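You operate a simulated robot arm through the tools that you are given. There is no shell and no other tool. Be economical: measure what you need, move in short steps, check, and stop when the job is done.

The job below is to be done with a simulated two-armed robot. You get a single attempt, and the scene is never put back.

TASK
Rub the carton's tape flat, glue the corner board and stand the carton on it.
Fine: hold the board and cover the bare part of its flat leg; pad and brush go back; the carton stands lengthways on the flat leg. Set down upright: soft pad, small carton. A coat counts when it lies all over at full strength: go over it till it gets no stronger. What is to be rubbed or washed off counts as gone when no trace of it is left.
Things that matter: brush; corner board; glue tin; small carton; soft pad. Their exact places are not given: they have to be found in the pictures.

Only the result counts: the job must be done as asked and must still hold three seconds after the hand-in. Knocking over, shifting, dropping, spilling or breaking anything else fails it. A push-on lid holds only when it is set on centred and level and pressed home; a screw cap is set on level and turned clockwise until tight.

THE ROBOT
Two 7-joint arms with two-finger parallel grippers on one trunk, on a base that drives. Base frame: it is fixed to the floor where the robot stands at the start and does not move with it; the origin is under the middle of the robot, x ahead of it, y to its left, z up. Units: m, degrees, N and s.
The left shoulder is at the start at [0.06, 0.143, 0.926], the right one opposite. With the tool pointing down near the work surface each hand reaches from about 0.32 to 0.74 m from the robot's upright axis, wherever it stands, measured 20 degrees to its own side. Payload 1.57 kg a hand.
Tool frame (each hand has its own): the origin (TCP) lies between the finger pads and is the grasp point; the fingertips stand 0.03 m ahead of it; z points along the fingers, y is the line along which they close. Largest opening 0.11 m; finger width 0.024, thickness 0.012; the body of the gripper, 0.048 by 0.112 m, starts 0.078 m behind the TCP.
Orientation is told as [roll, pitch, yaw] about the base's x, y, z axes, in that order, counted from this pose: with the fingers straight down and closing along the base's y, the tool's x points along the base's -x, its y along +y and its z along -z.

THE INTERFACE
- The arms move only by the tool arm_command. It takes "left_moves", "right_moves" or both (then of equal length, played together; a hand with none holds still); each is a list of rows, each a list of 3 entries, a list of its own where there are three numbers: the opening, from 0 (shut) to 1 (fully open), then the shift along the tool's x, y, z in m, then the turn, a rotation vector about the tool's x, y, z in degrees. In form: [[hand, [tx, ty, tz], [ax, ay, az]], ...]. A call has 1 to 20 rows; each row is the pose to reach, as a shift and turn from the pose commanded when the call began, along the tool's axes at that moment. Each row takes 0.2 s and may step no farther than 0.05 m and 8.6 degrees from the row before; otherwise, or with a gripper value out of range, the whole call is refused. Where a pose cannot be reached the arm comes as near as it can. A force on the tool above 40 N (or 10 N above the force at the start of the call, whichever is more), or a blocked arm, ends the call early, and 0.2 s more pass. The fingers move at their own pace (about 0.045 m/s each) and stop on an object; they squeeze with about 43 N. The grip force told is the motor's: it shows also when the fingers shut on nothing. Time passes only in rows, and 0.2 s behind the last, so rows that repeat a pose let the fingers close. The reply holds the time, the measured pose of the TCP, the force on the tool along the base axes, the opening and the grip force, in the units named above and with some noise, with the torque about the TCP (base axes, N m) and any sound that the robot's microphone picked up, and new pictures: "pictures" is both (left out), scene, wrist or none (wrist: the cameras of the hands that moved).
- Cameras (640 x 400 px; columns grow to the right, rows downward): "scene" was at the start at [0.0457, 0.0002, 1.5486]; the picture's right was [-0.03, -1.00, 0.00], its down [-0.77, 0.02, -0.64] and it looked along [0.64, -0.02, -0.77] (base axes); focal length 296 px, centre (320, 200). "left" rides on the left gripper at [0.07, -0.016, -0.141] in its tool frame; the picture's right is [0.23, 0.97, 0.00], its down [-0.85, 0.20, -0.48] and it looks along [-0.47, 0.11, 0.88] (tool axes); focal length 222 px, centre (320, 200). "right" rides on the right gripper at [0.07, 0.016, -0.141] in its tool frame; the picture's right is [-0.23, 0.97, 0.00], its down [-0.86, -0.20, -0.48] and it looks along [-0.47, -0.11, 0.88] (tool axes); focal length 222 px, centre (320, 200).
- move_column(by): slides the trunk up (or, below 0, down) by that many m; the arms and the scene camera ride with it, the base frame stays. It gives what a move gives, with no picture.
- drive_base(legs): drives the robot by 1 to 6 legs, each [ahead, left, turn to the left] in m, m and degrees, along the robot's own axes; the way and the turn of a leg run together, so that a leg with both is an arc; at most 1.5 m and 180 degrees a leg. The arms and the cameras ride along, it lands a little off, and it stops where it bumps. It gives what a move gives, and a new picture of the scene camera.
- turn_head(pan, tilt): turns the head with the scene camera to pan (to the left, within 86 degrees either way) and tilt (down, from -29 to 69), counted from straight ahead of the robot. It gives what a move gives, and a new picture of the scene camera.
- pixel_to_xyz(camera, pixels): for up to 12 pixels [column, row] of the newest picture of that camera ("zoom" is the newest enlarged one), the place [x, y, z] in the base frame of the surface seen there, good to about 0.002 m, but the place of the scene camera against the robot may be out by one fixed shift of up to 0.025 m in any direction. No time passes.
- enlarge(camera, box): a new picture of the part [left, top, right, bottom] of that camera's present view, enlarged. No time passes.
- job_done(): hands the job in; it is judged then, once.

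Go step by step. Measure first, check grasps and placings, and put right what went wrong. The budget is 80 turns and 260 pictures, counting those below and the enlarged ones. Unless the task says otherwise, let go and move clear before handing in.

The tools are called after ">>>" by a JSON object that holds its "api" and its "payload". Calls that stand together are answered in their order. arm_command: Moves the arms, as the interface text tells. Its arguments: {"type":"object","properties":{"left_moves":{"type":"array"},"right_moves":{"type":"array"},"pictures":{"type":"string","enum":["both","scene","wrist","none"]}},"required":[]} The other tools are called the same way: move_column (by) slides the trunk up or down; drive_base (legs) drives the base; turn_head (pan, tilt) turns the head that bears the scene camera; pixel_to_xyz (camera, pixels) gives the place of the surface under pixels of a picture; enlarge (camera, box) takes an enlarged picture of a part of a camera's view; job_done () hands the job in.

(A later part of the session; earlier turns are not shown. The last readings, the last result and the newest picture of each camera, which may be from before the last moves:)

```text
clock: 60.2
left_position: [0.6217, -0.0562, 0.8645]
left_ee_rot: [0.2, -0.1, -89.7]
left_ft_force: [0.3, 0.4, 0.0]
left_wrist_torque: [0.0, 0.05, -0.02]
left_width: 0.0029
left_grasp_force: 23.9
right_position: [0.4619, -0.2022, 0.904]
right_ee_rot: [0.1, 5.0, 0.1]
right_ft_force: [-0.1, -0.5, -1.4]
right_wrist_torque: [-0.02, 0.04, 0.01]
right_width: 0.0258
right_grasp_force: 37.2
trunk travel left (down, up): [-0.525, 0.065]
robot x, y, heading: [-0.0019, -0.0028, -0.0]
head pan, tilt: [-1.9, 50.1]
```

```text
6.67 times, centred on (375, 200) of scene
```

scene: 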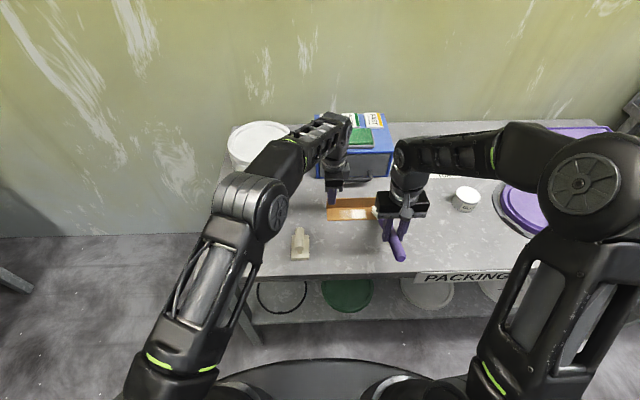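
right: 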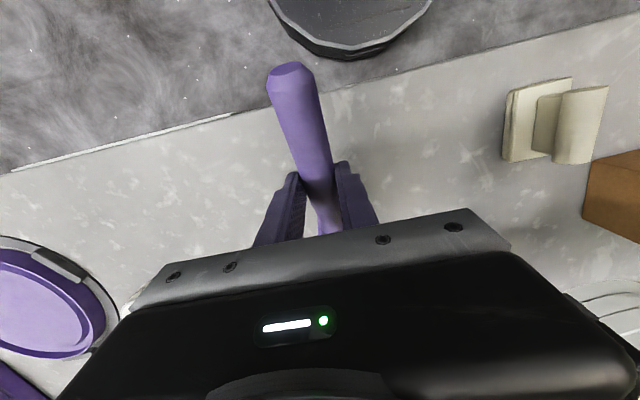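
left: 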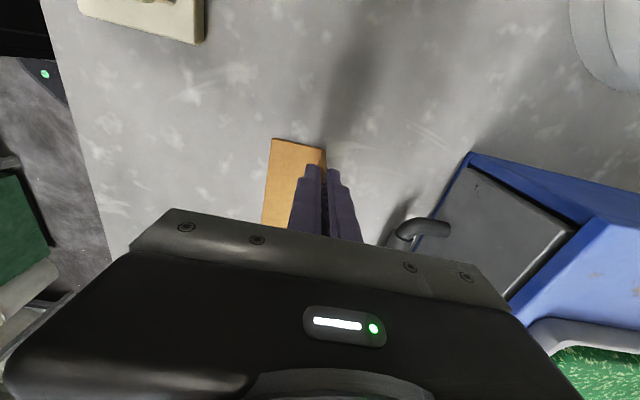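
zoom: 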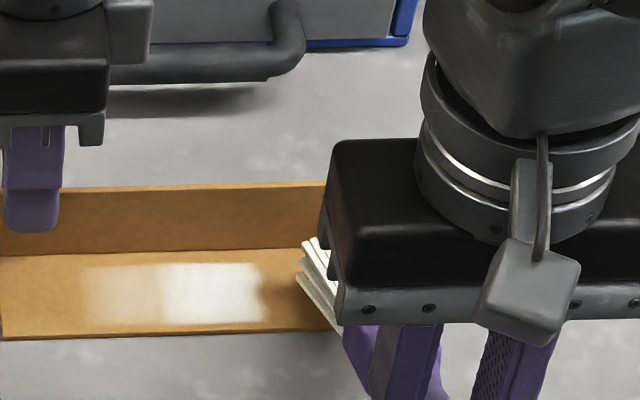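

The bristles are poised just right of the coat. I'll lower to light contact and stroke leftwards slowly, ending in contact to read the force.

>>> {"api": "arm_command", "payload": {"right_moves": [[0, [-0.0012, 0, 0.01], [0, 0, 0]], [0, [-0.0012, 0, 0.0134], [0, 0, 0]], [0, [0.009, 0, 0.0143], [0, 0, 0]], [0, [0.019, 0, 0.0151], [0, 0, 0]], [0, [0.009, 0.003, 0.0143], [0, 0, 0]], [0, [-0.0012, 0.006, 0.0134], [0, 0, 0]], [0, [-0.016, 0.01, 0.0121], [0, 0, 0]], [0, [-0.0012, 0.013, 0.0134], [0, 0, 0]], [0, [0.009, 0.016, 0.0143], [0, 0, 0]], [0, [0.019, 0.02, 0.0151], [0, 0, 0]], [0, [0.009, 0.022, 0.0143], [0, 0, 0]], [0, [-0.0012, 0.025, 0.0134], [0, 0, 0]], [0, [-0.016, 0.03, 0.0121], [0, 0, 0]], [0, [-0.0012, 0.032, 0.0134], [0, 0, 0]]], "pictures": "scene"}}

>>> {"api": "enlarge", "payload": {"camera": "scene", "box": [330, 170, 420, 230]}}

```text
clock: 63.2
left_position: [0.6225, -0.0573, 0.8647]
left_ee_rot: [0.2, -0.2, -89.9]
left_ft_force: [8.1, 1.7, 3.2]
left_wrist_torque: [0.09, -0.32, 0.62]
left_width: 0.0059
left_grasp_force: 25.4
right_position: [0.4609, -0.1703, 0.8894]
right_ee_rot: [0.0, 5.0, 0.0]
right_ft_force: [-9.5, -3.4, 2.9]
right_wrist_torque: [-0.21, 0.39, -0.25]
right_width: 0.0261
right_grasp_force: 36.7
trunk travel left (down, up): [-0.525, 0.065]
robot x, y, heading: [-0.0038, 0.0002, 0.2]
head pan, tilt: [-1.9, 50.1]
```

scene: 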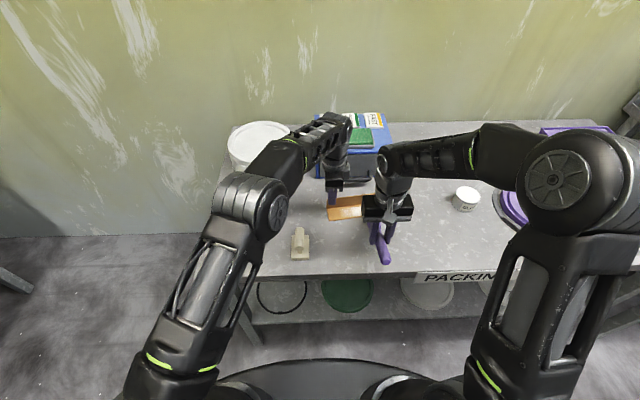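

```text
6.67 times, centred on (375, 200) of scene
```

zoom: 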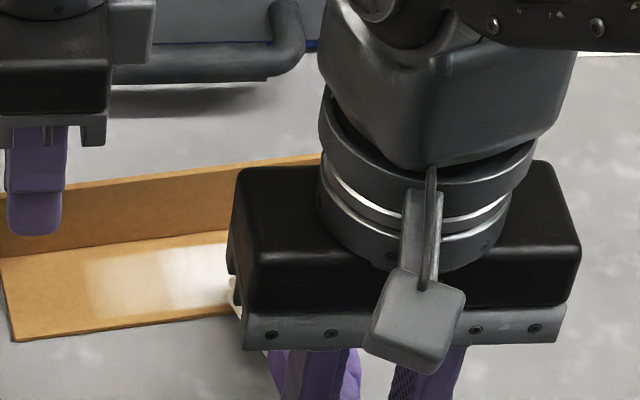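

The brush tip pressed against the upright leg (−9.5 N in x) and yawed the board slightly. I'll back the brush off, lift away, and inspect.

>>> {"api": "arm_command", "payload": {"right_moves": [[0, [0.015, 0, 0], [0, 0, 0]], [0, [0.025, 0, -0.02], [0, 0, 0]], [0, [0.025, -0.03, -0.05], [0, 0, 0]], [0, [0.025, -0.07, -0.05], [0, 0, 0]], [0, [0.025, -0.11, -0.05], [0, 0, 0]], [0, [0.025, -0.14, -0.05], [0, 0, 0]]], "pictures": "scene"}}

>>> {"api": "enlarge", "payload": {"camera": "scene", "box": [315, 180, 435, 240]}}

```text
clock: 64.6
left_position: [0.6226, -0.0555, 0.8646]
left_ee_rot: [0.1, 0.0, -89.7]
left_ft_force: [-0.1, -0.7, 0.2]
left_wrist_torque: [-0.07, 0.02, 0.0]
left_width: 0.0029
left_grasp_force: 24.2
right_position: [0.4397, -0.3122, 0.9414]
right_ee_rot: [0.0, 5.1, 0.0]
right_ft_force: [0.9, 0.4, -1.0]
right_wrist_torque: [0.01, 0.04, 0.02]
right_width: 0.0257
right_grasp_force: 36.4
trunk travel left (down, up): [-0.525, 0.065]
robot x, y, heading: [-0.0006, 0.0022, -0.2]
head pan, tilt: [-1.9, 50.1]
```

scene: 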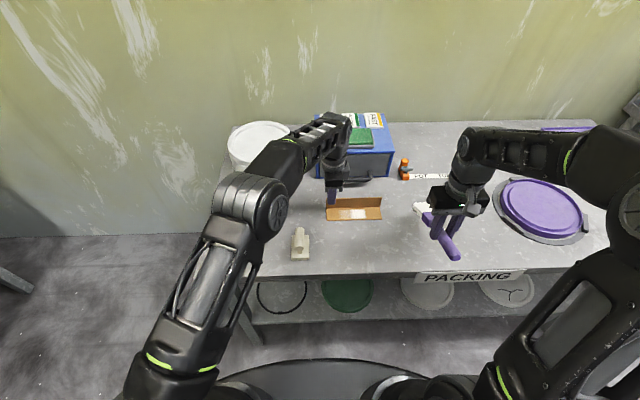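

```text
5.33 times, centred on (375, 210) of scene
```

zoom: 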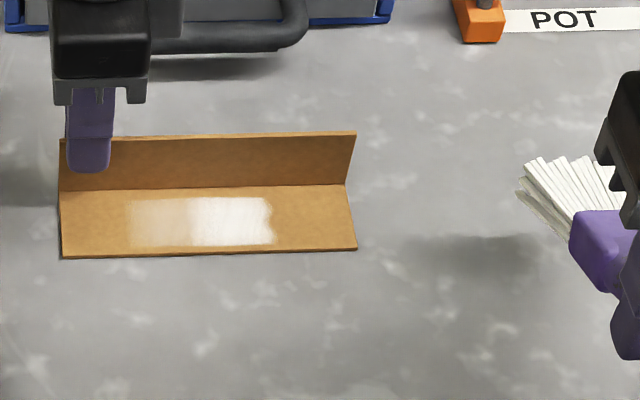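

The board sprang back straight in the left hand's grip. I'll measure the bristle tip relative to the hand now, then paint the weak left half.

>>> {"api": "pixel_to_xyz", "payload": {"camera": "zoom", "pixels": [[540, 160], [527, 165], [524, 180], [521, 193], [560, 162], [585, 160], [575, 222], [62, 250], [355, 247], [272, 225], [60, 140], [354, 134]]}}

>>> {"api": "enlarge", "payload": {"camera": "scene", "box": [405, 190, 445, 220]}}

```text
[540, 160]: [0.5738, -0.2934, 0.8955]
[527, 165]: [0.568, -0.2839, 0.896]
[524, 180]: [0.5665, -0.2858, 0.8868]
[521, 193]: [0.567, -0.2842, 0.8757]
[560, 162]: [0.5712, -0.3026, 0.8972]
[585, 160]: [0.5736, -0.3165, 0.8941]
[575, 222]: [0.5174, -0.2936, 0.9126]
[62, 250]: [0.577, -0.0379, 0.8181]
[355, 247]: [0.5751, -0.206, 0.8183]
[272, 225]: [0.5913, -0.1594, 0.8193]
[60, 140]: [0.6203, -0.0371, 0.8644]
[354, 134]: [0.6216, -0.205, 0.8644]
```

```text
13.33 times, centred on (425, 205) of scene
```

zoom: 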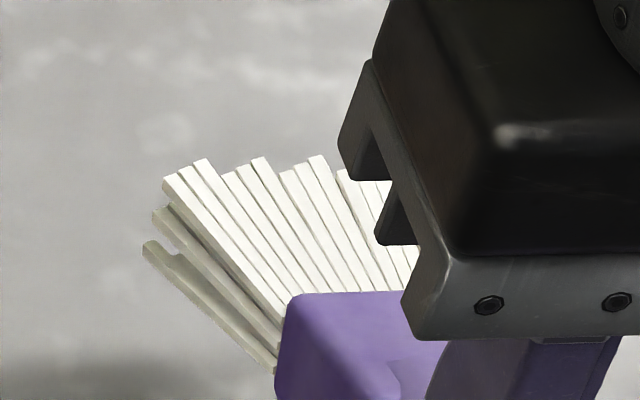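

The lower bristle tips sit at about (+0.131, −0.081) from the TCP, so contact on the board needs TCP z≈0.884. I'll go over the weak half and lower carefully to contact, reading the force.

>>> {"api": "arm_command", "payload": {"right_moves": [[0, [-0.004, 0.045, 0], [0, 0, 0]], [0, [-0.012, 0.09, 0], [0, 0, 0]], [0, [-0.018, 0.135, 0.01], [0, 0, 0]], [0, [-0.0242, 0.182, 0.03], [0, 0, 0]], [0, [-0.0242, 0.182, 0.0444], [0, 0, 0]], [0, [-0.0248, 0.182, 0.0514], [0, 0, 0]], [0, [-0.025, 0.182, 0.0544], [0, 0, 0]], [0, [-0.025, 0.182, 0.0554], [0, 0, 0]], [0, [-0.025, 0.182, 0.0554], [0, 0, 0]]], "pictures": "scene"}}

>>> {"api": "enlarge", "payload": {"camera": "scene", "box": [315, 180, 405, 240]}}

```text
refused: row 4 steps farther than a row can; nothing moved
```

```text
6.67 times, centred on (360, 210) of scene
```

zoom: 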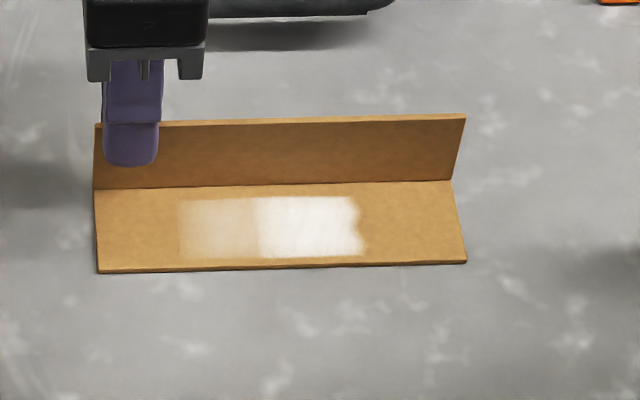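

That call was refused for too large a step; same move again with smaller steps.

>>> {"api": "arm_command", "payload": {"right_moves": [[0, [-0.004, 0.045, 0], [0, 0, 0]], [0, [-0.012, 0.09, 0], [0, 0, 0]], [0, [-0.018, 0.135, 0.005], [0, 0, 0]], [0, [-0.022, 0.175, 0.02], [0, 0, 0]], [0, [-0.0242, 0.182, 0.0444], [0, 0, 0]], [0, [-0.0248, 0.182, 0.0514], [0, 0, 0]], [0, [-0.025, 0.182, 0.0544], [0, 0, 0]], [0, [-0.025, 0.182, 0.0554], [0, 0, 0]], [0, [-0.025, 0.182, 0.0554], [0, 0, 0]]], "pictures": "scene"}}

>>> {"api": "enlarge", "payload": {"camera": "scene", "box": [315, 180, 405, 240]}}

```text
clock: 66.6
left_position: [0.6231, -0.055, 0.864]
left_ee_rot: [0.2, 0.0, -89.7]
left_ft_force: [1.8, 0.9, -3.2]
left_wrist_torque: [0.0, -0.16, 0.08]
left_width: 0.0031
left_grasp_force: 24.1
right_position: [0.4595, -0.1305, 0.8857]
right_ee_rot: [0.0, 4.8, 0.0]
right_ft_force: [-1.7, -1.2, 9.0]
right_wrist_torque: [-0.09, -1.01, -0.11]
right_width: 0.0259
right_grasp_force: 36.7
trunk travel left (down, up): [-0.525, 0.065]
robot x, y, heading: [0.002, -0.0014, 0.1]
head pan, tilt: [-1.9, 50.1]
```

scene: 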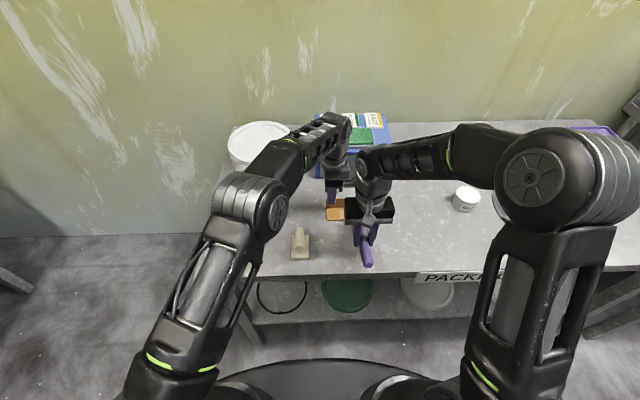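

```text
6.67 times, centred on (360, 210) of scene
```

zoom: 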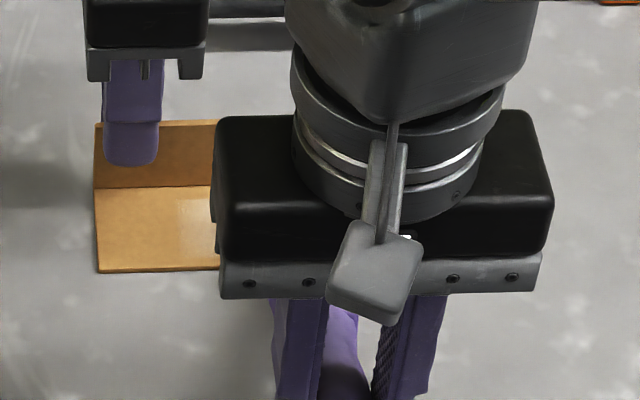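

Solid contact at 9 N. I'll ease 1.5 mm and stroke over the left half, within x limits that avoid the upright leg.

>>> {"api": "arm_command", "payload": {"right_moves": [[0, [0, 0, -0.0013], [0, 0, 0]], [0, [0.01, 0.002, -0.0003], [0, 0, 0]], [0, [0, 0.005, -0.0013], [0, 0, 0]], [0, [-0.012, 0.008, -0.0023], [0, 0, 0]], [0, [0, 0.011, -0.0013], [0, 0, 0]], [0, [0.01, 0.014, -0.0003], [0, 0, 0]], [0, [0, 0.017, -0.0013], [0, 0, 0]], [0, [-0.012, 0.02, -0.0023], [0, 0, 0]], [0, [0, 0.023, -0.0013], [0, 0, 0]], [0, [0.01, 0.026, -0.0003], [0, 0, 0]], [0, [0, 0.03, -0.0013], [0, 0, 0]], [0, [-0.012, 0.033, -0.0023], [0, 0, 0]], [0, [0, 0.036, -0.0013], [0, 0, 0]], [0, [0.01, 0.04, -0.0003], [0, 0, 0]], [0, [0, 0.044, -0.0013], [0, 0, 0]]], "pictures": "none"}}

>>> {"api": "arm_command", "payload": {"right_moves": [[0, [0, 0, -0.03], [0, 0, 0]], [0, [0, -0.045, -0.05], [0, 0, 0]], [0, [0, -0.09, -0.05], [0, 0, 0]], [0, [0, -0.135, -0.05], [0, 0, 0]], [0, [0, -0.18, -0.05], [0, 0, 0]], [0, [0, -0.21, -0.05], [0, 0, 0]]], "pictures": "scene"}}

>>> {"api": "enlarge", "payload": {"camera": "scene", "box": [315, 180, 435, 240]}}

```text
clock: 69.8
left_position: [0.6241, -0.0549, 0.863]
left_ee_rot: [0.1, -0.2, -89.9]
left_ft_force: [-0.4, -0.3, -0.2]
left_wrist_torque: [0.03, 0.01, 0.0]
left_width: 0.003
left_grasp_force: 24.2
right_position: [0.4607, -0.086, 0.8866]
right_ee_rot: [0.0, 5.0, 0.1]
right_ft_force: [0.8, -0.1, -0.9]
right_wrist_torque: [0.01, 0.04, -0.02]
right_width: 0.0259
right_grasp_force: 37.2
trunk travel left (down, up): [-0.525, 0.065]
robot x, y, heading: [0.0015, -0.0005, 0.1]
head pan, tilt: [-1.9, 50.1]
```

```text
clock: 71.2
left_position: [0.6236, -0.0564, 0.8636]
left_ee_rot: [0.1, 0.0, -89.8]
left_ft_force: [0.1, 0.5, -0.3]
left_wrist_torque: [0.06, -0.03, -0.03]
left_width: 0.0029
left_grasp_force: 24.1
right_position: [0.4638, -0.2964, 0.9373]
right_ee_rot: [0.0, 5.1, 0.0]
right_ft_force: [0.5, -0.4, -1.0]
right_wrist_torque: [0.02, 0.07, -0.02]
right_width: 0.0258
right_grasp_force: 36.6
trunk travel left (down, up): [-0.525, 0.065]
robot x, y, heading: [0.0006, 0.0002, 0.3]
head pan, tilt: [-1.9, 50.1]
```

scene: 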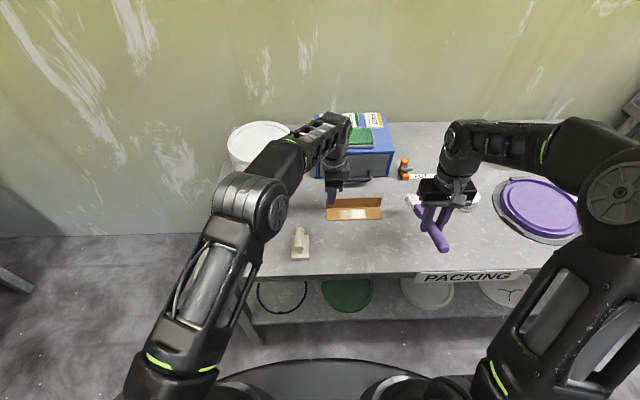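

```text
5.33 times, centred on (375, 210) of scene
```

zoom: 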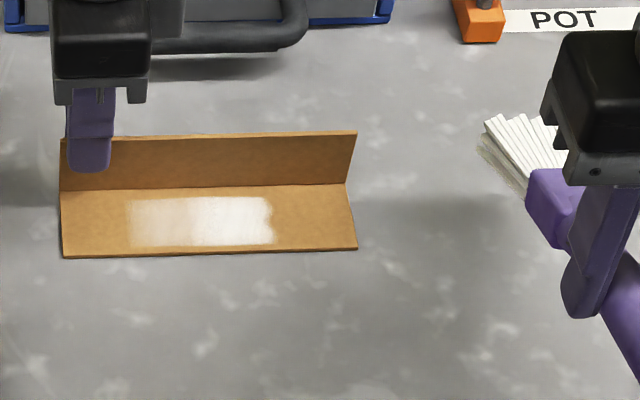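

The weak half got stronger but contact faded again, since the brush yields in the grip. I'll repeat over the left half, creeping slightly deeper during the strokes to keep contact.

>>> {"api": "arm_command", "payload": {"right_moves": [[0, [0, 0.045, 0], [0, 0, 0]], [0, [0, 0.09, 0], [0, 0, 0]], [0, [0, 0.135, 0.005], [0, 0, 0]], [0, [-0.001, 0.176, 0.025], [0, 0, 0]], [0, [-0.002, 0.176, 0.047], [0, 0, 0]], [0, [-0.0026, 0.176, 0.053], [0, 0, 0]], [0, [0.0084, 0.176, 0.0545], [0, 0, 0]], [0, [-0.0026, 0.179, 0.0537], [0, 0, 0]], [0, [-0.0146, 0.182, 0.053], [0, 0, 0]], [0, [-0.0026, 0.186, 0.0543], [0, 0, 0]], [0, [0.0084, 0.19, 0.0555], [0, 0, 0]], [0, [-0.0026, 0.194, 0.0547], [0, 0, 0]], [0, [-0.0146, 0.198, 0.054], [0, 0, 0]], [0, [-0.0026, 0.202, 0.0553], [0, 0, 0]], [0, [0.0084, 0.206, 0.0565], [0, 0, 0]], [0, [-0.0026, 0.21, 0.0557], [0, 0, 0]], [0, [-0.0146, 0.213, 0.055], [0, 0, 0]], [0, [-0.0026, 0.216, 0.0563], [0, 0, 0]], [0, [0.0084, 0.218, 0.0575], [0, 0, 0]], [0, [-0.0026, 0.22, 0.0567], [0, 0, 0]]], "pictures": "none"}}

>>> {"api": "arm_command", "payload": {"right_moves": [[0, [0, 0, -0.03], [0, 0, 0]], [0, [0, -0.045, -0.05], [0, 0, 0]], [0, [0, -0.09, -0.05], [0, 0, 0]], [0, [0, -0.135, -0.05], [0, 0, 0]], [0, [0, -0.18, -0.05], [0, 0, 0]], [0, [0, -0.21, -0.05], [0, 0, 0]]], "pictures": "scene"}}

>>> {"api": "enlarge", "payload": {"camera": "scene", "box": [315, 180, 435, 240]}}

```text
clock: 75.4
left_position: [0.6237, -0.0551, 0.8642]
left_ee_rot: [0.2, 0.0, -89.8]
left_ft_force: [1.2, -0.9, 0.1]
left_wrist_torque: [0.04, -0.04, 0.0]
left_width: 0.0032
left_grasp_force: 24.3
right_position: [0.4618, -0.0748, 0.8798]
right_ee_rot: [0.0, 5.0, 0.0]
right_ft_force: [-0.2, 0.4, -0.6]
right_wrist_torque: [-0.01, 0.05, 0.0]
right_width: 0.0257
right_grasp_force: 36.8
trunk travel left (down, up): [-0.525, 0.065]
robot x, y, heading: [0.0008, -0.0002, 0.1]
head pan, tilt: [-1.9, 50.1]
```

```text
clock: 76.8
left_position: [0.6232, -0.0565, 0.8643]
left_ee_rot: [0.0, 0.0, -89.7]
left_ft_force: [-0.5, 0.0, 0.4]
left_wrist_torque: [0.01, -0.01, 0.01]
left_width: 0.003
left_grasp_force: 23.9
right_position: [0.4663, -0.2859, 0.9269]
right_ee_rot: [0.0, 5.0, 0.0]
right_ft_force: [-0.4, 0.2, -1.8]
right_wrist_torque: [0.02, 0.08, -0.01]
right_width: 0.0259
right_grasp_force: 36.3
trunk travel left (down, up): [-0.525, 0.065]
robot x, y, heading: [-0.0002, 0.0025, -0.2]
head pan, tilt: [-1.9, 50.1]
```

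scene: 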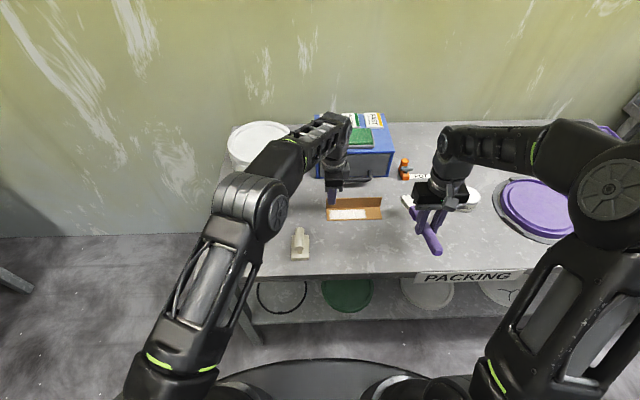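

```text
5.33 times, centred on (375, 210) of scene
```

zoom: 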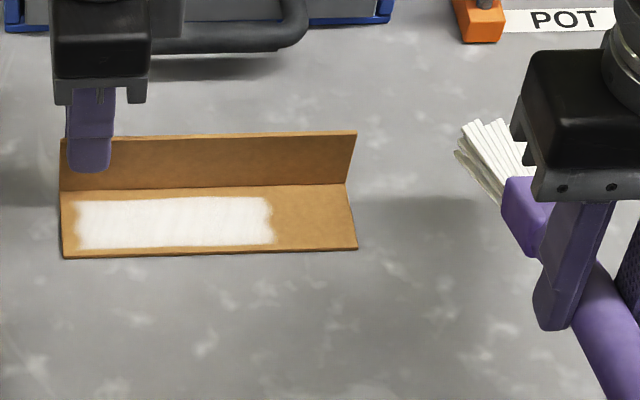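

Excellent: the left half is now solidly white right up to the end margin; the right quarter (zoom 272–345) is still bare. I'll re-dip and return above the right end.

>>> {"api": "arm_command", "payload": {"right_moves": [[0, [-0.001, -0.02, -0.035], [0, 0, 0]], [0, [-0.005, -0.065, -0.0492], [0, 0, 0]], [0, [-0.008, -0.11, -0.0492], [0, 0, 0]], [0, [-0.0114, -0.15, -0.0492], [0, 0, 0]], [0, [-0.0114, -0.187, -0.0492], [0, 0, 0]], [0, [-0.014, -0.187, -0.02], [0, 0, 0]], [0, [-0.0163, -0.187, 0.003], [0, 0, 0]], [0, [-0.0163, -0.187, 0.0066], [0, 0, 0]], [0, [-0.0163, -0.187, 0.0076], [0, 0, 0]], [0, [-0.0163, -0.187, 0.0076], [0, 0, 0]]], "pictures": "none"}}

>>> {"api": "enlarge", "payload": {"camera": "scene", "box": [440, 160, 520, 220]}}

```text
clock: 79.0
left_position: [0.6228, -0.0567, 0.8643]
left_ee_rot: [0.1, -0.1, -89.8]
left_ft_force: [0.6, 0.2, 0.4]
left_wrist_torque: [0.05, 0.01, -0.02]
left_width: 0.0028
left_grasp_force: 24.0
right_position: [0.4823, -0.4746, 0.9203]
right_ee_rot: [0.0, 4.9, -0.1]
right_ft_force: [-0.4, -2.6, 7.7]
right_wrist_torque: [0.08, -0.89, -0.18]
right_width: 0.0258
right_grasp_force: 37.1
trunk travel left (down, up): [-0.525, 0.065]
robot x, y, heading: [0.0027, 0.0014, -0.2]
head pan, tilt: [-1.9, 50.1]
```

```text
6.67 times, centred on (480, 190) of scene
```

zoom: 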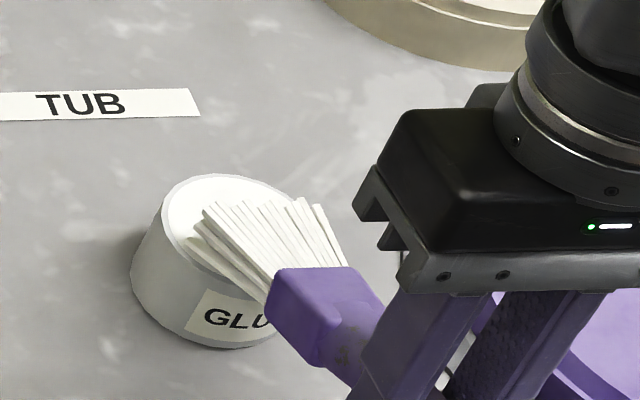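

Loaded again with 7.7 N contact; board contact should now be at TCP z≈0.878. I'll go to the right end and stroke there with creeping depth.

>>> {"api": "arm_command", "payload": {"right_moves": [[0, [0.002, 0, -0.025], [0, 0, 0]], [0, [0.0044, 0, -0.049], [0, 0, 0]], [0, [0.008, 0.045, -0.049], [0, 0, 0]], [0, [0.012, 0.09, -0.049], [0, 0, 0]], [0, [0.016, 0.135, -0.048], [0, 0, 0]], [0, [0.02, 0.18, -0.048], [0, 0, 0]], [0, [0.0244, 0.225, -0.048], [0, 0, 0]], [0, [0.022, 0.26, -0.02], [0, 0, 0]], [0, [0.0174, 0.265, 0.025], [0, 0, 0]], [0, [0.0163, 0.265, 0.0435], [0, 0, 0]], [0, [0.0273, 0.265, 0.0453], [0, 0, 0]], [0, [0.0163, 0.265, 0.0447], [0, 0, 0]], [0, [0.0043, 0.268, 0.044], [0, 0, 0]], [0, [0.0163, 0.271, 0.0451], [0, 0, 0]], [0, [0.0273, 0.275, 0.0462], [0, 0, 0]], [0, [0.0163, 0.279, 0.0456], [0, 0, 0]], [0, [0.0043, 0.283, 0.0449], [0, 0, 0]], [0, [0.0163, 0.287, 0.046], [0, 0, 0]], [0, [0.0273, 0.292, 0.0471], [0, 0, 0]], [0, [0.0163, 0.297, 0.0465], [0, 0, 0]]], "pictures": "none"}}

>>> {"api": "arm_command", "payload": {"right_moves": [[0, [-0.012, 0.004, 0], [0, 0, 0]], [0, [0, 0.006, 0.001], [0, 0, 0]], [0, [0.011, 0.008, 0.002], [0, 0, 0]], [0, [0.011, 0, -0.03], [0, 0, 0]], [0, [0, -0.045, -0.05], [0, 0, 0]], [0, [0, -0.09, -0.05], [0, 0, 0]], [0, [0, -0.13, -0.05], [0, 0, 0]]], "pictures": "scene"}}

>>> {"api": "enlarge", "payload": {"camera": "scene", "box": [315, 180, 435, 240]}}

```text
clock: 83.2
left_position: [0.6241, -0.0568, 0.8638]
left_ee_rot: [0.2, -0.1, -89.8]
left_ft_force: [-0.5, 0.1, -0.3]
left_wrist_torque: [-0.08, 0.04, -0.01]
left_width: 0.0029
left_grasp_force: 24.2
right_position: [0.4623, -0.1758, 0.8762]
right_ee_rot: [0.0, 5.0, -0.1]
right_ft_force: [-0.1, 0.4, -0.6]
right_wrist_torque: [-0.02, 0.03, 0.02]
right_width: 0.0256
right_grasp_force: 37.2
trunk travel left (down, up): [-0.525, 0.065]
robot x, y, heading: [-0.0003, 0.0002, -0.1]
head pan, tilt: [-1.9, 50.1]
```

```text
refused: row 5 steps farther than a row can; nothing moved
```

```text
5.33 times, centred on (375, 210) of scene
```

zoom: 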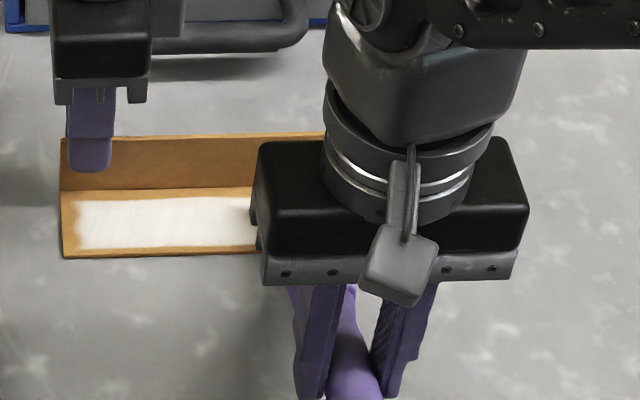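

No contact force at the present height yet. I'll creep lower by up to 6 mm while stroking back toward the right end.

>>> {"api": "arm_command", "payload": {"right_moves": [[0, [0, 0, 0.002], [0, 0, 0]], [0, [0, 0, 0.004], [0, 0, 0]], [0, [0, 0, 0.005], [0, 0, 0]], [0, [0, 0, 0.005], [0, 0, 0]]], "pictures": "none"}}

```text
clock: 84.2
left_position: [0.6227, -0.0549, 0.864]
left_ee_rot: [0.2, 0.0, -89.8]
left_ft_force: [0.3, -1.0, -2.0]
left_wrist_torque: [-0.01, -0.05, 0.11]
left_width: 0.0027
left_grasp_force: 23.9
right_position: [0.4612, -0.1755, 0.8708]
right_ee_rot: [0.0, 4.9, 0.0]
right_ft_force: [-2.2, 0.0, 8.2]
right_wrist_torque: [0.0, -1.05, 0.03]
right_width: 0.0259
right_grasp_force: 37.3
trunk travel left (down, up): [-0.525, 0.065]
robot x, y, heading: [-0.0002, -0.0024, -0.0]
head pan, tilt: [-1.9, 50.1]
```

Contact is 8 N. Now I'll stroke from here back to the right end, creeping gently down.

>>> {"api": "arm_command", "payload": {"right_moves": [[0, [0.01, -0.002, 0.001], [0, 0, 0]], [0, [0, -0.004, 0.0005], [0, 0, 0]], [0, [-0.011, -0.007, 0], [0, 0, 0]], [0, [0, -0.01, 0.0012], [0, 0, 0]], [0, [0.01, -0.013, 0.0024], [0, 0, 0]], [0, [0, -0.016, 0.0018], [0, 0, 0]], [0, [-0.011, -0.019, 0.0012], [0, 0, 0]], [0, [0, -0.022, 0.0024], [0, 0, 0]], [0, [0.01, -0.025, 0.0036], [0, 0, 0]], [0, [0, -0.028, 0.003], [0, 0, 0]], [0, [-0.011, -0.031, 0.0024], [0, 0, 0]], [0, [0, -0.034, 0.0036], [0, 0, 0]], [0, [0.01, -0.037, 0.0048], [0, 0, 0]], [0, [0, -0.038, 0.0042], [0, 0, 0]], [0, [-0.011, -0.038, 0.0036], [0, 0, 0]]], "pictures": "none"}}

>>> {"api": "arm_command", "payload": {"right_moves": [[0, [0.01, 0, -0.02], [0, 0, 0]], [0, [0.01, -0.03, -0.05], [0, 0, 0]], [0, [0.01, -0.06, -0.055], [0, 0, 0]], [0, [0.01, -0.09, -0.055], [0, 0, 0]]], "pictures": "scene"}}

>>> {"api": "enlarge", "payload": {"camera": "scene", "box": [315, 180, 435, 240]}}

```text
clock: 87.4
left_position: [0.6235, -0.0555, 0.8639]
left_ee_rot: [0.2, -0.1, -89.8]
left_ft_force: [1.0, -0.8, -0.2]
left_wrist_torque: [0.05, 0.02, 0.1]
left_width: 0.003
left_grasp_force: 24.5
right_position: [0.4718, -0.2142, 0.8662]
right_ee_rot: [0.0, 5.0, 0.0]
right_ft_force: [-1.6, 0.9, 5.3]
right_wrist_torque: [0.03, -0.66, 0.01]
right_width: 0.026
right_grasp_force: 37.0
trunk travel left (down, up): [-0.525, 0.065]
robot x, y, heading: [-0.0027, -0.0024, 0.4]
head pan, tilt: [-1.9, 50.1]
```

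```text
clock: 88.4
left_position: [0.624, -0.0557, 0.8638]
left_ee_rot: [0.3, -0.1, -89.9]
left_ft_force: [0.4, -0.2, 1.2]
left_wrist_torque: [-0.26, 0.04, 0.01]
left_width: 0.0029
left_grasp_force: 24.2
right_position: [0.4682, -0.3049, 0.9195]
right_ee_rot: [0.1, 5.1, 0.0]
right_ft_force: [0.2, 0.4, -0.5]
right_wrist_torque: [0.0, 0.02, -0.03]
right_width: 0.0257
right_grasp_force: 36.7
trunk travel left (down, up): [-0.525, 0.065]
robot x, y, heading: [-0.0001, -0.0013, 0.0]
head pan, tilt: [-1.9, 50.1]
```

scene: 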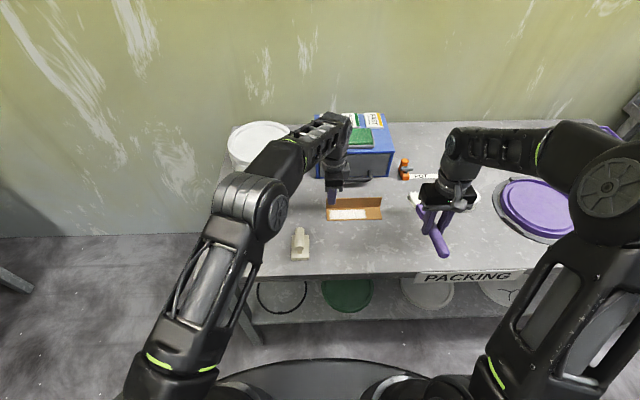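

```text
5.33 times, centred on (375, 210) of scene
```

zoom: 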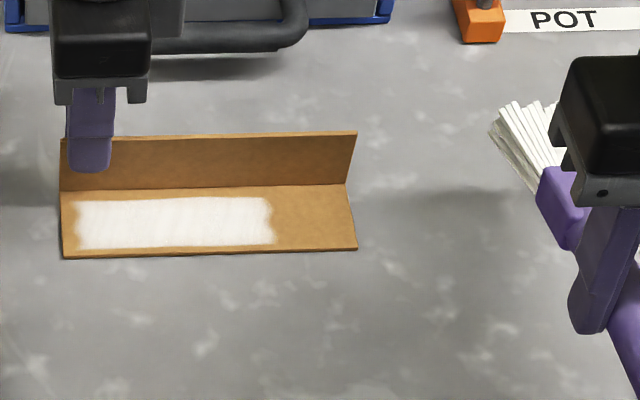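

The coat's right boundary is unchanged despite firm contact there, so it may be the coat area's limit; I want one decisive test plus a strengthening pass. I'll restore the brush tilt by pitching 10° more, and dip again.

>>> {"api": "arm_command", "payload": {"right_moves": [[0, [-0.003, -0.02, -0.03], [0, 4, 0]], [0, [-0.01, -0.05, -0.0621], [0, 8, 0]], [0, [-0.015, -0.09, -0.0621], [0, 10, 0]], [0, [-0.0217, -0.13, -0.0621], [0, 10, 0]], [0, [-0.0217, -0.169, -0.0621], [0, 10, 0]], [0, [-0.024, -0.169, -0.035], [0, 10, 0]], [0, [-0.025, -0.169, -0.018], [0, 10, 0]], [0, [-0.026, -0.169, -0.0128], [0, 10, 0]], [0, [-0.026, -0.169, -0.0118], [0, 10, 0]], [0, [-0.026, -0.169, -0.0118], [0, 10, 0]]], "pictures": "none"}}

>>> {"api": "enlarge", "payload": {"camera": "scene", "box": [440, 160, 520, 220]}}

>>> {"api": "enlarge", "payload": {"camera": "scene", "box": [325, 195, 385, 225]}}

```text
clock: 90.6
left_position: [0.624, -0.0562, 0.8641]
left_ee_rot: [0.1, 0.1, -89.9]
left_ft_force: [0.1, 0.8, 0.6]
left_wrist_torque: [-0.13, 0.08, -0.06]
left_width: 0.0027
left_grasp_force: 24.4
right_position: [0.4944, -0.4733, 0.9316]
right_ee_rot: [-0.1, 14.9, 0.0]
right_ft_force: [0.1, -0.1, -0.3]
right_wrist_torque: [-0.02, 0.02, 0.01]
right_width: 0.026
right_grasp_force: 37.1
right hand out of reach, approached as far as the arm can: row 3, 4, 5, 6
trunk travel left (down, up): [-0.525, 0.065]
robot x, y, heading: [-0.0014, -0.0011, -0.1]
head pan, tilt: [-1.9, 50.1]
```

```text
6.67 times, centred on (480, 190) of scene
```

zoom: 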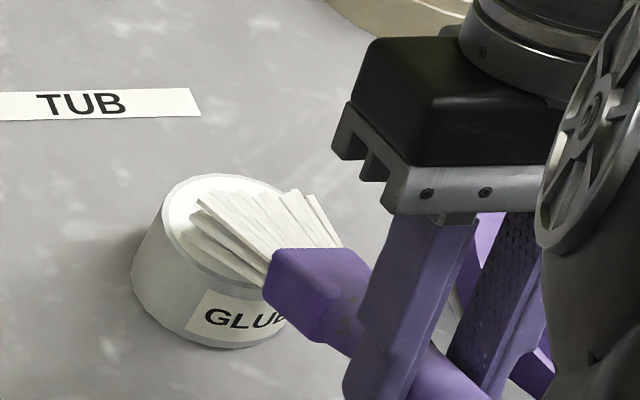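

```text
10.67 times, centred on (355, 210) of scene
```

zoom: 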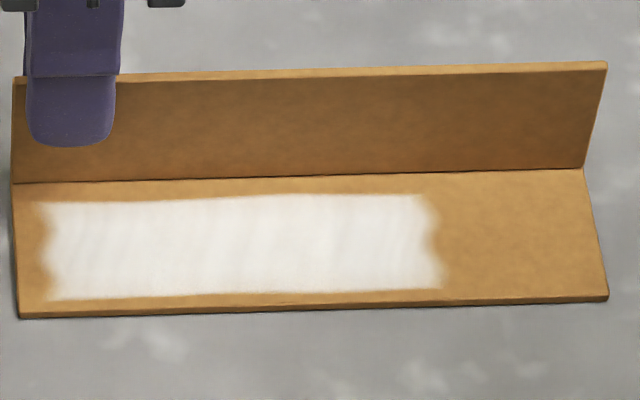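

Both ragged ends have the same shape, so that is the edge of the coat area and it is fully covered. I'll take glue once more and do one strengthening pass to be sure.

>>> {"api": "arm_command", "payload": {"right_moves": [[0, [-0.0005, 0, 0.002], [0, 0, 0]], [0, [-0.001, 0, 0.004], [0, 0, 0]], [0, [-0.001, 0, 0.005], [0, 0, 0]], [0, [-0.001, 0, 0.005], [0, 0, 0]]], "pictures": "none"}}

```text
clock: 91.6
left_position: [0.6228, -0.0565, 0.8638]
left_ee_rot: [0.1, -0.1, -89.8]
left_ft_force: [-0.4, 1.0, 0.5]
left_wrist_torque: [0.0, -0.05, -0.02]
left_width: 0.0028
left_grasp_force: 23.9
right_position: [0.4942, -0.4734, 0.9262]
right_ee_rot: [0.0, 14.9, 0.0]
right_ft_force: [-3.1, -1.3, 10.7]
right_wrist_torque: [-0.07, -0.97, -0.07]
right_width: 0.0259
right_grasp_force: 37.6
trunk travel left (down, up): [-0.525, 0.065]
robot x, y, heading: [0.003, 0.0029, 0.3]
head pan, tilt: [-1.9, 50.1]
```

Glue contact is firm. I'll carry it to the board and raster over the whole coat area once more.

>>> {"api": "arm_command", "payload": {"right_moves": [[0, [0.0078, 0, -0.029], [0, 0, 0]], [0, [0.012, 0.045, -0.028], [0, 0, 0]], [0, [0.016, 0.09, -0.027], [0, 0, 0]], [0, [0.02, 0.135, -0.026], [0, 0, 0]], [0, [0.024, 0.18, -0.025], [0, 0, 0]], [0, [0.028, 0.225, -0.024], [0, 0, 0]], [0, [0.031, 0.27, -0.0228], [0, 0, 0]], [0, [0.026, 0.305, 0.005], [0, 0, 0]], [0, [0.0142, 0.318, 0.04], [0, 0, 0]], [0, [0.0122, 0.318, 0.0468], [0, 0, 0]], [0, [0.0228, 0.318, 0.0503], [0, 0, 0]], [0, [0.0122, 0.322, 0.0478], [0, 0, 0]], [0, [0.0016, 0.326, 0.0453], [0, 0, 0]], [0, [0.0122, 0.33, 0.0484], [0, 0, 0]], [0, [0.0228, 0.334, 0.0515], [0, 0, 0]], [0, [0.0122, 0.338, 0.049], [0, 0, 0]], [0, [0.0016, 0.342, 0.0465], [0, 0, 0]], [0, [0.0122, 0.347, 0.0496], [0, 0, 0]], [0, [0.0228, 0.352, 0.0527], [0, 0, 0]], [0, [0.0122, 0.357, 0.0502], [0, 0, 0]]], "pictures": "none"}}

```text
clock: 95.8
left_position: [0.624, -0.0562, 0.8626]
left_ee_rot: [0.2, 0.0, -89.8]
left_ft_force: [1.2, 2.3, -4.5]
left_wrist_torque: [0.03, -0.16, -0.04]
left_width: 0.0028
left_grasp_force: 24.0
right_position: [0.4686, -0.1156, 0.8802]
right_ee_rot: [-0.1, 15.1, 0.0]
right_ft_force: [-2.1, -0.2, 7.9]
right_wrist_torque: [-0.07, -0.78, -0.14]
right_width: 0.0257
right_grasp_force: 37.2
right hand out of reach, approached as far as the arm can: row 1
trunk travel left (down, up): [-0.525, 0.065]
robot x, y, heading: [-0.0, 0.0024, 0.1]
head pan, tilt: [-1.9, 50.1]
```

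Contact held at 8 N. I'll continue the strokes to the left end, then lift and move aside to look.

>>> {"api": "arm_command", "payload": {"right_moves": [[0, [-0.0106, 0.005, -0.0025], [0, 0, 0]], [0, [0, 0.01, 0.0006], [0, 0, 0]], [0, [0.0106, 0.015, 0.0037], [0, 0, 0]], [0, [0, 0.02, 0.0012], [0, 0, 0]], [0, [-0.0106, 0.025, -0.0013], [0, 0, 0]], [0, [0, 0.03, 0.0018], [0, 0, 0]], [0, [0.0106, 0.034, 0.0049], [0, 0, 0]], [0, [0, 0.037, 0.0024], [0, 0, 0]], [0, [-0.0106, 0.04, -0.0001], [0, 0, 0]], [0, [0, 0.042, 0.003], [0, 0, 0]], [0, [0.0106, 0.043, 0.0058], [0, 0, 0]], [0, [0.015, 0.043, -0.03], [0, 0, 0]], [0, [0.02, 0.01, -0.05], [0, 0, 0]], [0, [0.02, -0.035, -0.05], [0, 0, 0]], [0, [0.02, -0.08, -0.05], [0, 0, 0]], [0, [0.02, -0.125, -0.05], [0, 0, 0]], [0, [0.02, -0.17, -0.05], [0, 0, 0]]], "pictures": "scene"}}

>>> {"api": "enlarge", "payload": {"camera": "scene", "box": [325, 195, 385, 225]}}

>>> {"api": "enlarge", "payload": {"camera": "scene", "box": [390, 170, 480, 260]}}

```text
clock: 99.4
left_position: [0.6227, -0.0569, 0.8643]
left_ee_rot: [0.1, 0.0, -89.8]
left_ft_force: [-0.4, 0.6, 0.0]
left_wrist_torque: [-0.06, 0.04, 0.0]
left_width: 0.0028
left_grasp_force: 24.2
right_position: [0.4622, -0.2858, 0.9318]
right_ee_rot: [0.1, 15.0, 0.2]
right_ft_force: [-0.1, 0.5, -0.4]
right_wrist_torque: [-0.02, 0.03, -0.02]
right_width: 0.0259
right_grasp_force: 37.3
trunk travel left (down, up): [-0.525, 0.065]
robot x, y, heading: [0.0036, 0.0019, -0.0]
head pan, tilt: [-1.9, 50.1]
```

scene: 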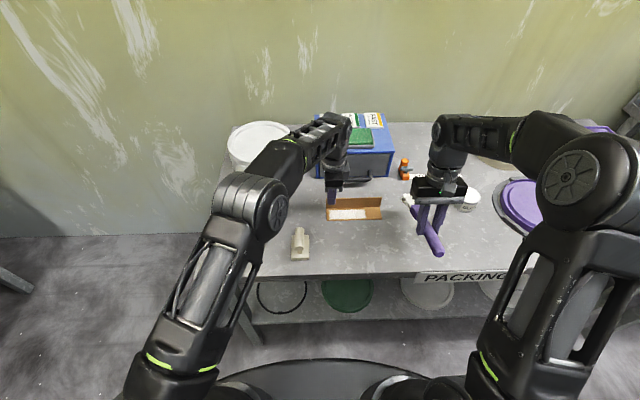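

```text
10.67 times, centred on (355, 210) of scene
```

zoom: 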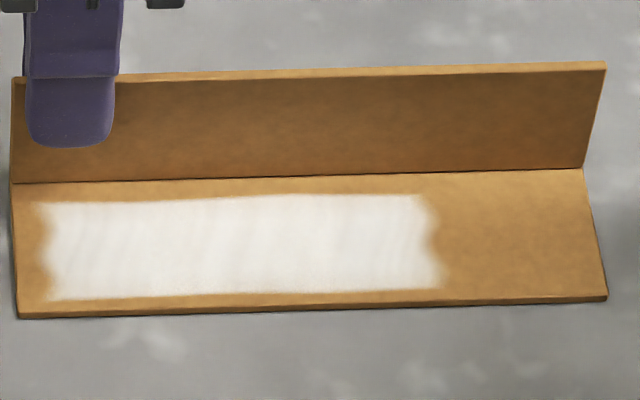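

```text
4.44 times, centred on (435, 215) of scene
```

zoom: 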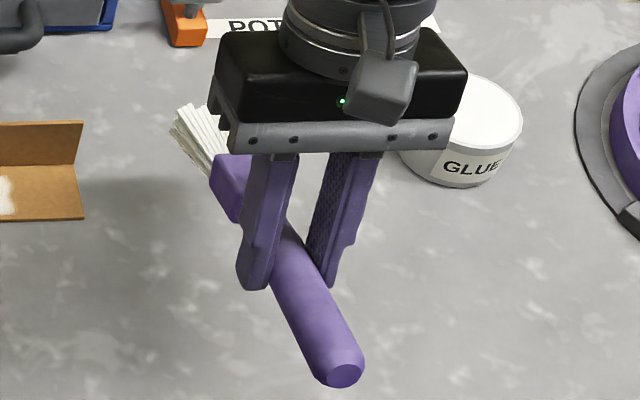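

The coat is uniform and no stronger than before, so it's done. Now the brush goes home; I'll measure its present attitude in the hand.

>>> {"api": "pixel_to_xyz", "payload": {"camera": "zoom", "pixels": [[343, 376], [335, 350], [300, 275], [295, 245], [225, 165], [230, 190], [178, 120], [175, 135], [200, 115], [172, 128]]}}

```text
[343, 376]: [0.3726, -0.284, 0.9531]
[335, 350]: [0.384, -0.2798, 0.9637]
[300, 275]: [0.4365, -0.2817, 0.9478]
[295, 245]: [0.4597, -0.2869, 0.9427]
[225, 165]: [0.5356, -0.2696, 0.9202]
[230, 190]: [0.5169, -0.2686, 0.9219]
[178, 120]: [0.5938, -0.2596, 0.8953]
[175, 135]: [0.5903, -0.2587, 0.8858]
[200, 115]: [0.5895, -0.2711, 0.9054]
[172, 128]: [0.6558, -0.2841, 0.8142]
```

The brush hangs 15.8° nose-down at hand pitch 15°, so pitch −0.8° levels it. I'll level it and move above its home spot.

>>> {"api": "arm_command", "payload": {"right_moves": [[0, [-0.01, -0.01, 0], [0, -4, 0]], [0, [-0.03, -0.025, 0], [0, -8, 0]], [0, [-0.05, -0.04, 0], [0, -12, 0]], [0, [-0.065, -0.055, 0.005], [0, -15.8, 0]], [0, [-0.0743, -0.0625, 0.0132], [0, -15.8, 0]], [0, [-0.0743, -0.0625, 0.0132], [0, -15.8, 0]]], "pictures": "both"}}

>>> {"api": "enlarge", "payload": {"camera": "scene", "box": [390, 160, 490, 260]}}

```text
clock: 100.8
left_position: [0.6238, -0.0564, 0.8637]
left_ee_rot: [0.3, -0.1, -89.8]
left_ft_force: [-1.1, 0.5, -0.6]
left_wrist_torque: [0.07, 0.0, -0.02]
left_width: 0.0027
left_grasp_force: 24.2
right_position: [0.5312, -0.3481, 0.9014]
right_ee_rot: [0.0, -0.8, 0.0]
right_ft_force: [-0.1, -0.3, -1.0]
right_wrist_torque: [0.02, 0.08, -0.04]
right_width: 0.0254
right_grasp_force: 37.3
trunk travel left (down, up): [-0.525, 0.065]
robot x, y, heading: [0.0008, 0.0011, -0.0]
head pan, tilt: [-1.9, 50.1]
```

scene: 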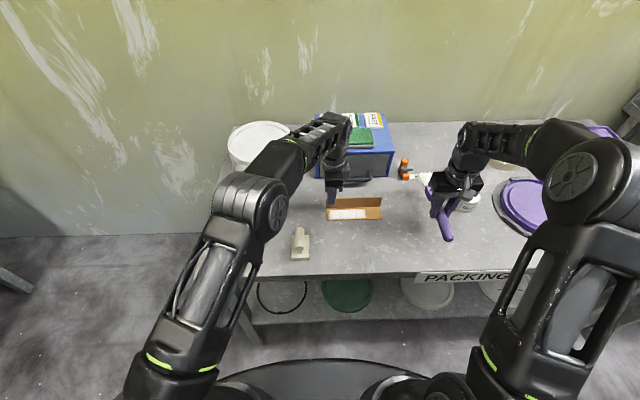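
right: 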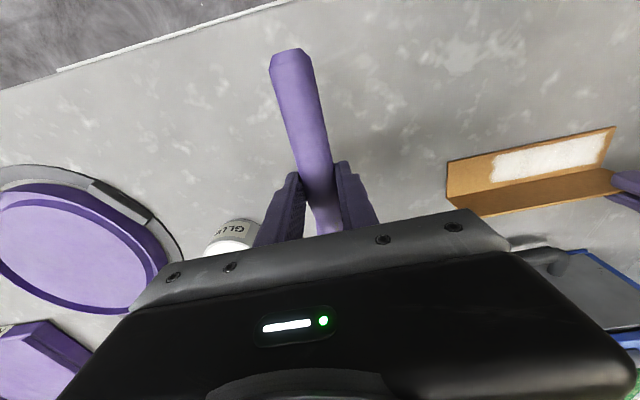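

```text
4.00 times, centred on (440, 210) of scene
```

zoom: 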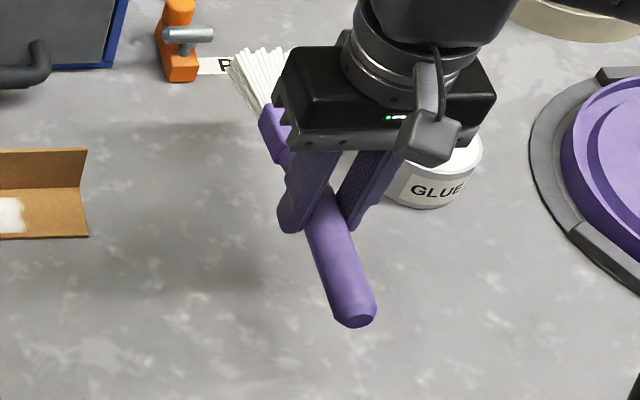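

The brush looks level over its spot. I'll verify its level in the wrist picture and lower most of the way.

>>> {"api": "pixel_to_xyz", "payload": {"camera": "right", "pixels": [[292, 62], [300, 100], [312, 150]]}}

>>> {"api": "arm_command", "payload": {"right_moves": [[0, [0.0005, 0, 0.03], [0, 0, 0]], [0, [0.001, 0, 0.055], [0, 0, 0]], [0, [0.001, 0, 0.065], [0, 0, 0]], [0, [0.001, 0, 0.068], [0, 0, 0]], [0, [0.001, 0, 0.069], [0, 0, 0]], [0, [0.001, 0, 0.069], [0, 0, 0]]], "pictures": "both"}}

>>> {"api": "enlarge", "payload": {"camera": "scene", "box": [390, 160, 490, 260]}}

```text
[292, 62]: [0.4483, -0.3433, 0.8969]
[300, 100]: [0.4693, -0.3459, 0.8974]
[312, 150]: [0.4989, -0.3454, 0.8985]
```

```text
clock: 102.2
left_position: [0.6236, -0.0568, 0.8645]
left_ee_rot: [0.1, 0.0, -89.8]
left_ft_force: [0.2, 0.1, -0.4]
left_wrist_torque: [0.01, -0.05, -0.01]
left_width: 0.0031
left_grasp_force: 24.8
right_position: [0.5319, -0.3484, 0.833]
right_ee_rot: [-0.1, -0.8, -0.1]
right_ft_force: [0.8, -0.4, -1.1]
right_wrist_torque: [-0.02, 0.07, -0.02]
right_width: 0.0259
right_grasp_force: 36.7
trunk travel left (down, up): [-0.525, 0.065]
robot x, y, heading: [-0.0022, 0.0044, -0.1]
head pan, tilt: [-1.9, 50.1]
```

scene: 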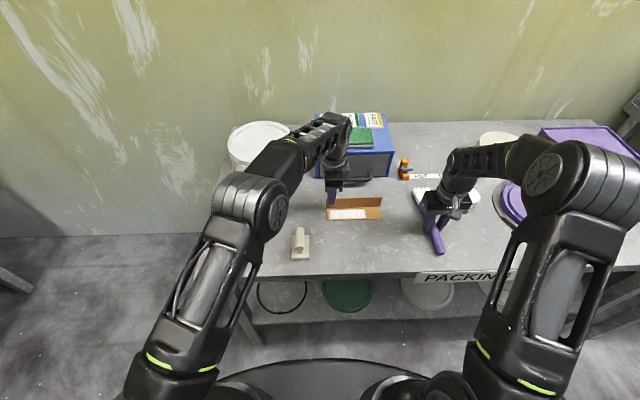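
right: 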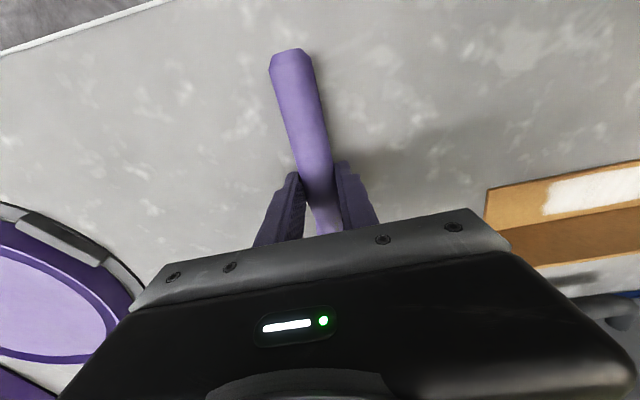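

```text
4.00 times, centred on (440, 210) of scene
```

zoom: 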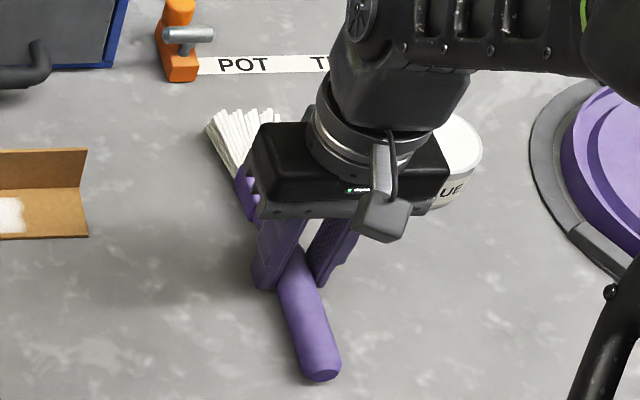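

The handle top is about 2 mm above its original resting height. I'll ease down 2 mm, open and rise.

>>> {"api": "arm_command", "payload": {"right_moves": [[0, [0, 0, 0.001], [0, 0, 0]], [0, [0, 0, 0.002], [0, 0, 0]], [0.25, [0, 0, 0.002], [0, 0, 0]], [0.5, [0, 0, 0.001], [0, 0, 0]], [0.7, [0, 0, 0.0], [0, 0, 0]], [0.7, [0, 0, -0.01], [0, 0, 0]], [0.7, [0, 0, -0.05], [0, 0, 0]], [0.7, [0, 0, -0.1], [0, 0, 0]], [0.7, [0.03, -0.03, -0.13], [0, 0, 0]], [0.7, [0.06, -0.06, -0.13], [0, 0, 0]]], "pictures": "both"}}

>>> {"api": "enlarge", "payload": {"camera": "scene", "box": [390, 160, 490, 260]}}

```text
refused: row 9 steps farther than a row can; nothing moved
```

```text
4.00 times, centred on (440, 210) of scene
```

zoom: 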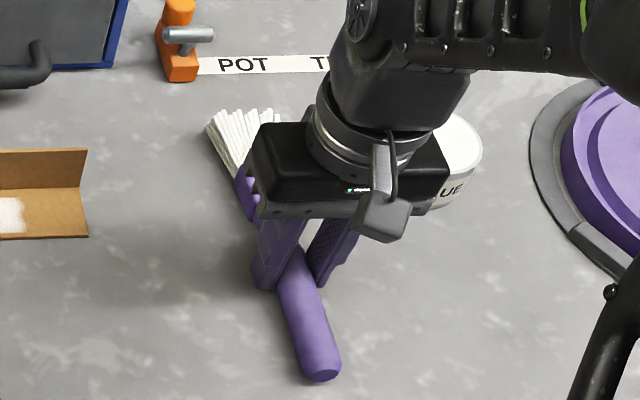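

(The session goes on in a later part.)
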